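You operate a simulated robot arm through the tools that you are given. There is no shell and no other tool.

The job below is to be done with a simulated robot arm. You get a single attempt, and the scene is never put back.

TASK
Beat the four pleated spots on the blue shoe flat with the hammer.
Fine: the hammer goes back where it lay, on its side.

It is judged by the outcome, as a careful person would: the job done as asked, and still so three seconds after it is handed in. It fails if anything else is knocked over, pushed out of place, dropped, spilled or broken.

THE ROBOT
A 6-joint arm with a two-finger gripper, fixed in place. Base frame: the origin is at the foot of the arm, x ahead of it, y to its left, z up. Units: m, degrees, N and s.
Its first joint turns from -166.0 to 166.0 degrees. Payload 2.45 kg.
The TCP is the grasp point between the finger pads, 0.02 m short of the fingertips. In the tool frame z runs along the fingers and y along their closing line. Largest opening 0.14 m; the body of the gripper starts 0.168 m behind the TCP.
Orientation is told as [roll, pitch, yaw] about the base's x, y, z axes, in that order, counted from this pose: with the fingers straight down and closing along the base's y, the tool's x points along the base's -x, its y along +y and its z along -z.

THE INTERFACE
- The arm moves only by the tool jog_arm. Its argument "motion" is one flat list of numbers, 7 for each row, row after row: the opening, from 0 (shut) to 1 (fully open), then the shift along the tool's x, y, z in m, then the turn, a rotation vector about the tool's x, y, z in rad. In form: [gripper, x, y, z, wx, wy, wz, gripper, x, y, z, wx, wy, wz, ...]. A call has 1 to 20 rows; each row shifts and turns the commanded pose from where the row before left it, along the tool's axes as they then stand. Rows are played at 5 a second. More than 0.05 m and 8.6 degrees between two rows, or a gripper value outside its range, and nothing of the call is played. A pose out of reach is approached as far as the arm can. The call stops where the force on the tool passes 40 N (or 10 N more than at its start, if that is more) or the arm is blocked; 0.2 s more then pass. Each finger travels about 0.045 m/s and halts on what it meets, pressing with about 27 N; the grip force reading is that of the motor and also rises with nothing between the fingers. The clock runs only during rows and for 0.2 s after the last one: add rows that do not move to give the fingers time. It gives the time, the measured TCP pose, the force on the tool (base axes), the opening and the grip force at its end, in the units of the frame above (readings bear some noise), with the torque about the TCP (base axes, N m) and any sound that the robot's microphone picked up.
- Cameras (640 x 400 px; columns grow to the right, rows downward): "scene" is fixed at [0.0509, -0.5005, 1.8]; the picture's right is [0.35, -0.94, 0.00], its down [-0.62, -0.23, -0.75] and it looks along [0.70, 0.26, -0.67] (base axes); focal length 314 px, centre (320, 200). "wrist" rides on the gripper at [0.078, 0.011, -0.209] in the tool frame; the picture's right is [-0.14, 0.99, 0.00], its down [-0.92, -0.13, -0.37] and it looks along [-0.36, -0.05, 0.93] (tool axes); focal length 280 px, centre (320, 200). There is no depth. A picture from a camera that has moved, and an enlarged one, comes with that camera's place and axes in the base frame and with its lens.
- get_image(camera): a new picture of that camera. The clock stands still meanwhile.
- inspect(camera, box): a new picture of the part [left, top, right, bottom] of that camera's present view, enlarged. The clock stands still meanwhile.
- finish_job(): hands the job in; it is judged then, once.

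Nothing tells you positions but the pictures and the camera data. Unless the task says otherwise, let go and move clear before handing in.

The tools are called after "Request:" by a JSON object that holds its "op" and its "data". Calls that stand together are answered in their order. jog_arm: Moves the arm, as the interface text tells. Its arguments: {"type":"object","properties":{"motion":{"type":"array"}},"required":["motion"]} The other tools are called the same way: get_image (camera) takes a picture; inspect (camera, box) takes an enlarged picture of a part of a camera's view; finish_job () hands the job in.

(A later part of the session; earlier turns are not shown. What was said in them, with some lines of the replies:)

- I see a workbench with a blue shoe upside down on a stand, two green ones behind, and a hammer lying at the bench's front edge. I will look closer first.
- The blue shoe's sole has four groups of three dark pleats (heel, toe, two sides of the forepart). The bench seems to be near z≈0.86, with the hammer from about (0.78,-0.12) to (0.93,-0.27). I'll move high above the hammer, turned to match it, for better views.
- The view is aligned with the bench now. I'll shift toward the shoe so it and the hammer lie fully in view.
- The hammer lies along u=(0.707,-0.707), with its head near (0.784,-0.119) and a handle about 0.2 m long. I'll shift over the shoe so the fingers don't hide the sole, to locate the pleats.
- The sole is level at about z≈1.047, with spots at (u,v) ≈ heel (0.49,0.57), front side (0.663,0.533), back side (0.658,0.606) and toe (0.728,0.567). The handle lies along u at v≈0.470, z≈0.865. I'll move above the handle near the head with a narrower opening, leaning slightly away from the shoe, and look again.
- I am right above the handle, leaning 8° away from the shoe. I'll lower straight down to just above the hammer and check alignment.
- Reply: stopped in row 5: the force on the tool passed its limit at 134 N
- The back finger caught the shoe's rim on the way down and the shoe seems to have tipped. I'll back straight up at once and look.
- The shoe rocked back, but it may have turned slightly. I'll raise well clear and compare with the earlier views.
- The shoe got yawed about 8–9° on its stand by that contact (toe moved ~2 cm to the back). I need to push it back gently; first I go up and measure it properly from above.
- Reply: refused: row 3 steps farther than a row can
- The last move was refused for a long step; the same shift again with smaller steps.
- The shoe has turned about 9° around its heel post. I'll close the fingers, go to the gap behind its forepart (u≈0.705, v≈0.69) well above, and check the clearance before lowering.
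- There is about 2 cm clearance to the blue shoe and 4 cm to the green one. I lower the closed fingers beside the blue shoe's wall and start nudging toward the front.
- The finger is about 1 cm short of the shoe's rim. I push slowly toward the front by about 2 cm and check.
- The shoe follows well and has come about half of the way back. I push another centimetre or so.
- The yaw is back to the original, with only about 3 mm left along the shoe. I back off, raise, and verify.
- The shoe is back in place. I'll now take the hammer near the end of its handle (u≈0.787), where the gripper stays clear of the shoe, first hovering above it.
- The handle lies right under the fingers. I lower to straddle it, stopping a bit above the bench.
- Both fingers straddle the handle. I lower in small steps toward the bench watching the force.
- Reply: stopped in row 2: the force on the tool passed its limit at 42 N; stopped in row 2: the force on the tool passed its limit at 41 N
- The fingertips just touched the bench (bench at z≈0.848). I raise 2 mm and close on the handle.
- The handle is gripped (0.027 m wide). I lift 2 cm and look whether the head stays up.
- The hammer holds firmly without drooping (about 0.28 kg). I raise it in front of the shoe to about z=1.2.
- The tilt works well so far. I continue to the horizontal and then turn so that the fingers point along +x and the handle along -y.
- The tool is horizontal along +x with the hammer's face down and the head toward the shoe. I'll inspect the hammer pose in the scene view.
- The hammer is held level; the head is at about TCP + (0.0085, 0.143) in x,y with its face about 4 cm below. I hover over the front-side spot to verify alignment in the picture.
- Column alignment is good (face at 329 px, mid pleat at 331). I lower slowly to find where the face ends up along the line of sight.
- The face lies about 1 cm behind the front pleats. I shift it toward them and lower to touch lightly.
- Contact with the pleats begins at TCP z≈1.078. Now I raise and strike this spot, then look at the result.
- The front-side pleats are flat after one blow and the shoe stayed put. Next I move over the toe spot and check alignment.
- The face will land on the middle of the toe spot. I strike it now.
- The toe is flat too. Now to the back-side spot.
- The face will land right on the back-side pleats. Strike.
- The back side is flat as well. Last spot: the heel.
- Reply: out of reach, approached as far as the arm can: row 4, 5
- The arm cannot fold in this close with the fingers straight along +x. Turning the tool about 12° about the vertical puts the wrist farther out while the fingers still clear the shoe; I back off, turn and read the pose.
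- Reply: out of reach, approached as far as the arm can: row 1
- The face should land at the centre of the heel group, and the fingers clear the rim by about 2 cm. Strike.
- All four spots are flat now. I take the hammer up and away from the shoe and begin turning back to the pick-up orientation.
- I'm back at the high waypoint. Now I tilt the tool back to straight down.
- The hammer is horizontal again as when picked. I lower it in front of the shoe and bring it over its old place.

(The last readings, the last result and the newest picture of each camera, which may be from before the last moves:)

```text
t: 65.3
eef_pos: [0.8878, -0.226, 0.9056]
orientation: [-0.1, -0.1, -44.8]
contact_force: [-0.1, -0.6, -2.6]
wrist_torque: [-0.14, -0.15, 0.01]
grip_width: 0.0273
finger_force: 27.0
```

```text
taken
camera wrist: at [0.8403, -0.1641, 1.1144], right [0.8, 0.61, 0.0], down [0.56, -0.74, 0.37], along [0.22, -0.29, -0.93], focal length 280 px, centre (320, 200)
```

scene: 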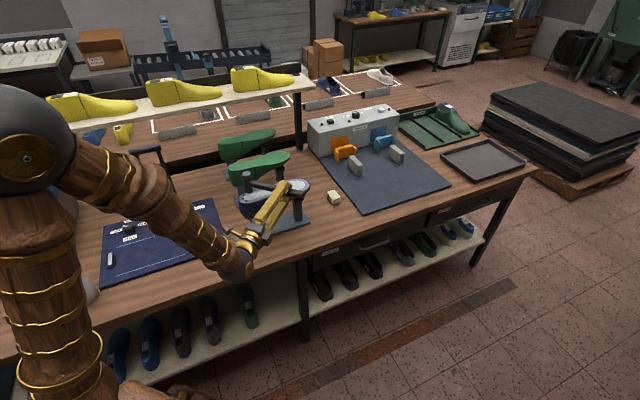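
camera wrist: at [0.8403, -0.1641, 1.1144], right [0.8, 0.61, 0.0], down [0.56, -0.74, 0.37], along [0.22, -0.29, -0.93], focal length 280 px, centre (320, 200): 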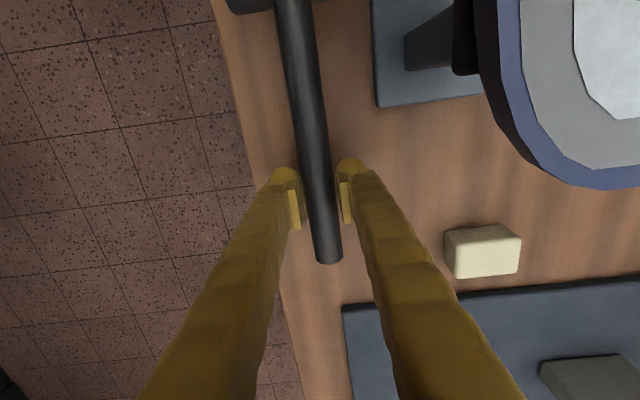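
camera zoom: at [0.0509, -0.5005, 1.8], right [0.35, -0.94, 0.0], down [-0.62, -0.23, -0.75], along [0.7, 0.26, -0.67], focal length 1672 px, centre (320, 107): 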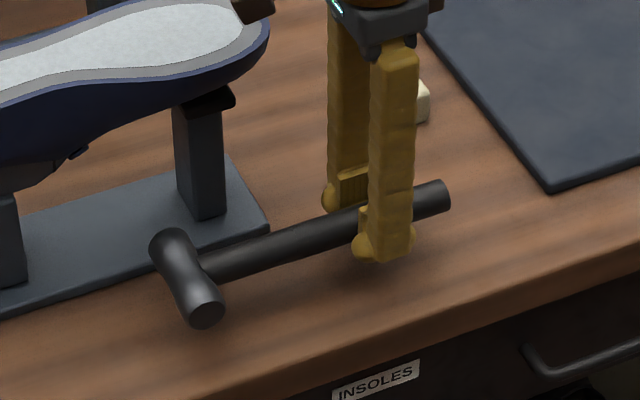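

Request:
{"op": "jog_arm", "data": {"motion": [0, 0.003, 0.001, 0.015, 0, 0, 0, 0, 0, 0, 0.012, 0, 0, 0, 0, 0, 0, 0.004, 0, 0, 0, 0, 0, 0, 0, 0, 0, 0]}}

Request:
{"op": "inspect", "data": {"camera": "scene", "box": [260, 180, 380, 255]}}

```text
t: 66.3
eef_pos: [0.8845, -0.2218, 0.8735]
orientation: [0.0, -0.1, -44.8]
contact_force: [0.3, -1.2, -0.5]
wrist_torque: [-0.24, -0.29, 0.02]
grip_width: 0.0273
finger_force: 26.8
```

```text
5.33 times, centred on (320, 218) of scene
camera zoom: at [0.0509, -0.5005, 1.8], right [0.35, -0.94, 0.0], down [-0.62, -0.23, -0.75], along [0.7, 0.26, -0.67], focal length 1672 px, centre (320, 107)
```

zoom: 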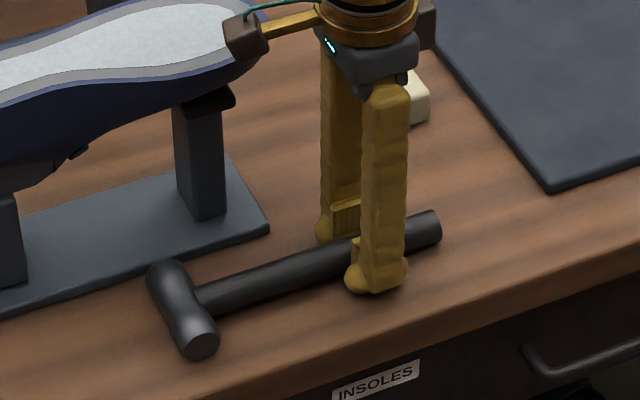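

The handle's end touches first, so the hammer is turned a degree or two head-up in the grip. I tilt the tool slightly to lay it flat, then lower the last millimetres.

Request:
{"op": "jog_arm", "data": {"motion": [0, -0.002, 0, -0.001, 0, -0.015, 0, 0, 0, 0, 0, 0, -0.015, 0, 0, 0, 0, 0, 0, 0, 0]}}

Request:
{"op": "inspect", "data": {"camera": "scene", "box": [260, 180, 380, 255]}}

```text
t: 67.1
eef_pos: [0.8867, -0.2228, 0.8746]
orientation: [-0.1, -1.7, -44.8]
contact_force: [-1.3, 1.1, 2.7]
wrist_torque: [0.46, 0.5, -0.01]
grip_width: 0.0271
finger_force: 27.0
```

```text
5.33 times, centred on (320, 218) of scene
camera zoom: at [0.0509, -0.5005, 1.8], right [0.35, -0.94, 0.0], down [-0.62, -0.23, -0.75], along [0.7, 0.26, -0.67], focal length 1672 px, centre (320, 107)
```

zoom: 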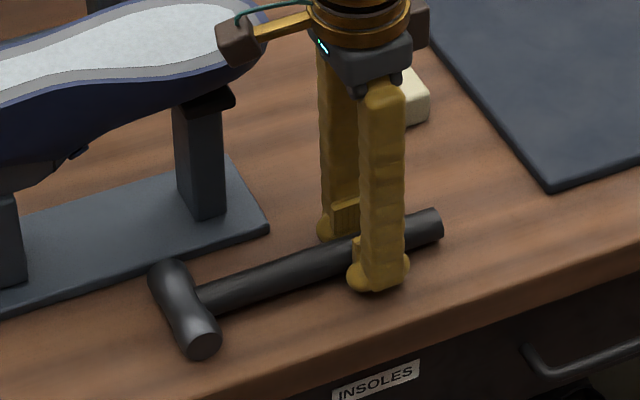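

Request:
{"op": "jog_arm", "data": {"motion": [0, 0, 0, 0, 0, 0.01, 0, 0, 0, 0, 0, 0, 0, 0]}}

Request:
{"op": "jog_arm", "data": {"motion": [0, 0, 0, 0.001, 0, 0.004, 0, 0, 0, 0, 0, 0, 0, 0]}}

```text
t: 67.7
eef_pos: [0.8865, -0.2229, 0.8742]
orientation: [-0.2, -1.3, -44.8]
contact_force: [0.0, 0.2, -3.9]
wrist_torque: [-0.13, -0.17, 0.0]
grip_width: 0.027
finger_force: 27.0
```

```text
t: 68.3
eef_pos: [0.8879, -0.223, 0.8732]
orientation: [-0.1, -1.0, -44.9]
contact_force: [-0.3, 0.2, -4.4]
wrist_torque: [-0.17, -0.14, 0.02]
grip_width: 0.0267
finger_force: 27.3
```

Request:
{"op": "jog_arm", "data": {"motion": [0, 0, 0, 0.001, 0, 0, 0, 0, 0, 0, 0, 0, 0, 0]}}

Request:
{"op": "jog_arm", "data": {"motion": [0, 0, 0, 0.001, 0, 0, 0, 0, 0, 0, 0, 0, 0, 0]}}

Request:
{"op": "inspect", "data": {"camera": "scene", "box": [260, 180, 380, 255]}}

```text
t: 68.9
eef_pos: [0.8849, -0.2217, 0.8735]
orientation: [-0.2, -1.0, -44.8]
contact_force: [-0.2, 2.8, 6.0]
wrist_torque: [-0.53, -0.56, 0.05]
grip_width: 0.0272
finger_force: 26.8
```

```text
t: 69.5
eef_pos: [0.8855, -0.2225, 0.8717]
orientation: [0.0, -1.1, -44.7]
contact_force: [3.1, 6.1, 26.0]
wrist_torque: [0.08, -0.06, 0.07]
grip_width: 0.0273
finger_force: 27.1
```

```text
5.33 times, centred on (320, 218) of scene
camera zoom: at [0.0509, -0.5005, 1.8], right [0.35, -0.94, 0.0], down [-0.62, -0.23, -0.75], along [0.7, 0.26, -0.67], focal length 1672 px, centre (320, 107)
```

zoom: 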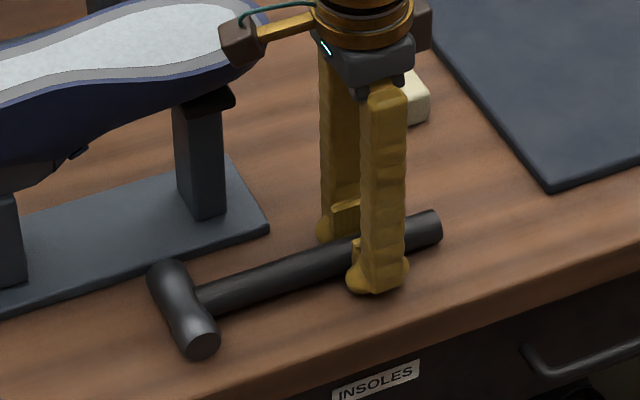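

The hammer now rests flat on the bench, within 1–2 mm of its old place. I relieve the pressure and open.

Request:
{"op": "jog_arm", "data": {"motion": [0, 0, 0, -0.001, 0, 0, 0, 0, 0, 0, 0, 0, 0, 0]}}

Request:
{"op": "jog_arm", "data": {"motion": [0.22, 0, 0, 0, 0, 0, 0, 0.3, 0, 0, 0, 0, 0, 0, 0.43, 0, 0, 0, 0, 0, 0, 0.43, 0, 0, 0, 0, 0, 0, 0.43, 0, 0, 0, 0, 0, 0]}}

Request:
{"op": "inspect", "data": {"camera": "scene", "box": [260, 180, 380, 255]}}

Request:
{"op": "get_image", "data": {"camera": "wrist"}}

```text
t: 70.1
eef_pos: [0.8855, -0.2218, 0.8715]
orientation: [-0.2, -1.0, -44.8]
contact_force: [3.3, 9.7, 21.9]
wrist_torque: [0.11, -0.07, 0.0]
grip_width: 0.0268
finger_force: 26.8
```

```text
t: 71.3
eef_pos: [0.8851, -0.2218, 0.8714]
orientation: [-0.1, -1.0, -44.8]
contact_force: [1.1, -0.3, 0.1]
wrist_torque: [-0.01, -0.01, 0.01]
grip_width: 0.0603
finger_force: 0.0
```

```text
5.33 times, centred on (320, 218) of scene
camera zoom: at [0.0509, -0.5005, 1.8], right [0.35, -0.94, 0.0], down [-0.62, -0.23, -0.75], along [0.7, 0.26, -0.67], focal length 1672 px, centre (320, 107)
```

zoom: 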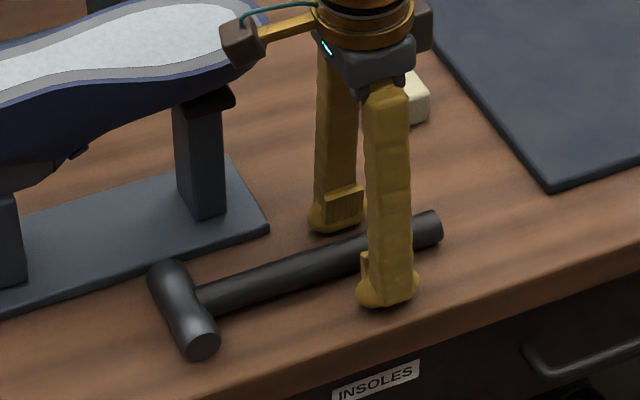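

```text
taken
camera wrist: at [0.8365, -0.1582, 1.0787], right [0.8, 0.61, 0.0], down [0.56, -0.73, 0.38], along [0.23, -0.31, -0.92], focal length 280 px, centre (320, 200)
```

wrist: 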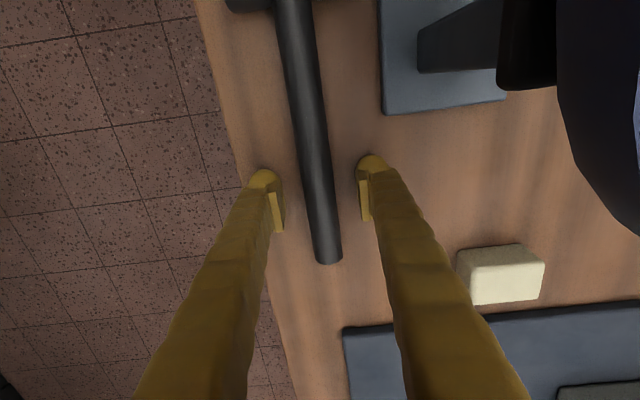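

The hammer lies free on its side where it was. I rise straight up, well clear, and check everything.

Request:
{"op": "jog_arm", "data": {"motion": [0.43, 0, 0, -0.02, 0, 0, 0, 0.43, 0, 0, -0.04, 0, 0.01, 0, 0.43, 0, 0, -0.045, 0, 0.008, 0, 0.43, 0, 0, -0.045, 0, 0, 0, 0.43, 0, 0, -0.045, 0, 0, 0, 0.43, 0, 0, -0.045, 0, 0, 0, 0.43, 0, 0, -0.045, 0, 0, 0, 0.43, 0, -0.04, -0.02, 0, 0, 0, 0.43, 0, -0.045, 0, 0, 0, 0, 0.43, 0, -0.045, 0, 0, 0, 0, 0.43, 0, 0, 0, 0, 0, 0]}}

Request:
{"op": "inspect", "data": {"camera": "scene", "box": [230, 165, 350, 240]}}

Request:
{"op": "get_image", "data": {"camera": "scene"}}

Request:
{"op": "get_image", "data": {"camera": "wrist"}}

```text
t: 73.7
eef_pos: [0.7949, -0.3147, 1.1809]
orientation: [-0.1, 0.0, -44.8]
contact_force: [0.0, 0.4, -0.5]
wrist_torque: [0.02, -0.01, 0.01]
grip_width: 0.0603
finger_force: 0.1
```

```text
5.33 times, centred on (290, 202) of scene
camera zoom: at [0.0509, -0.5005, 1.8], right [0.35, -0.94, 0.0], down [-0.62, -0.23, -0.75], along [0.7, 0.26, -0.67], focal length 1672 px, centre (480, 187)
```

zoom: 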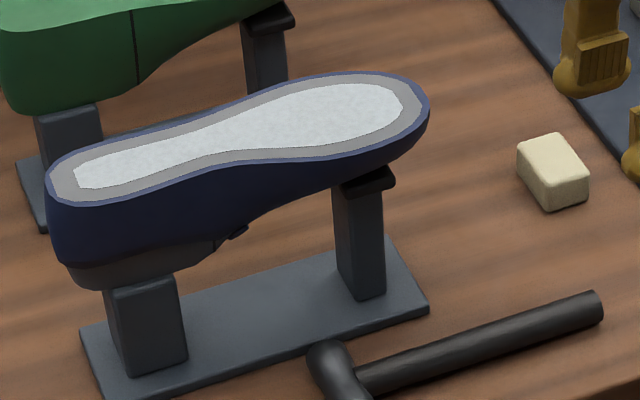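

```text
taken
```

scene: 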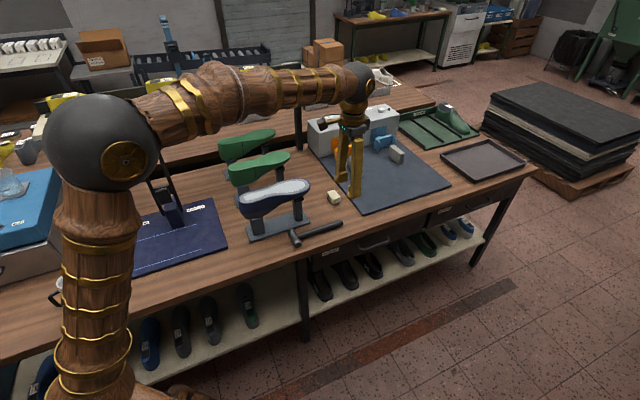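

```text
taken
camera wrist: at [0.747, -0.2529, 1.3896], right [0.8, 0.61, 0.0], down [0.56, -0.74, 0.37], along [0.22, -0.29, -0.93], focal length 280 px, centre (320, 200)
```

wrist: 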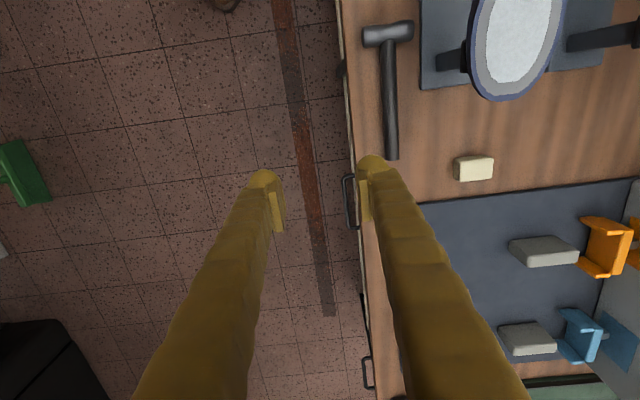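

All four pleated spots are flat, and the hammer lies on its side within a couple of millimetres of where it was. The shoe sits about 3 mm along from its original spot; I turned it roughly 9° by accident early on and pushed it back. The gripper is empty and clear, so I hand the job in.

Request:
{"op": "finish_job", "data": {}}

```text
The job is handed in.
```

The four pleated spots on the blue shoe are beaten flat, and the hammer is back on its side within a couple of millimetres of where it lay. The job is handed in; I haven't been told how it was judged.

- **Shoe disturbed:** on my first approach to the hammer, a finger caught the shoe's rim with up to 134 N. The shoe rocked and turned about 9° on its stand. I pushed it back with the closed fingers, and it now sits about 3 mm towards the heel end from where it started, with the turn corrected as far as the pictures show. A strict reading of "pushed out of place" could count against this.
- **Hammering:** one blow per spot was enough, and the shoe did not shift under the blows.
- **End state:** nothing else looks moved in the last pictures. The gripper is empty and well clear.
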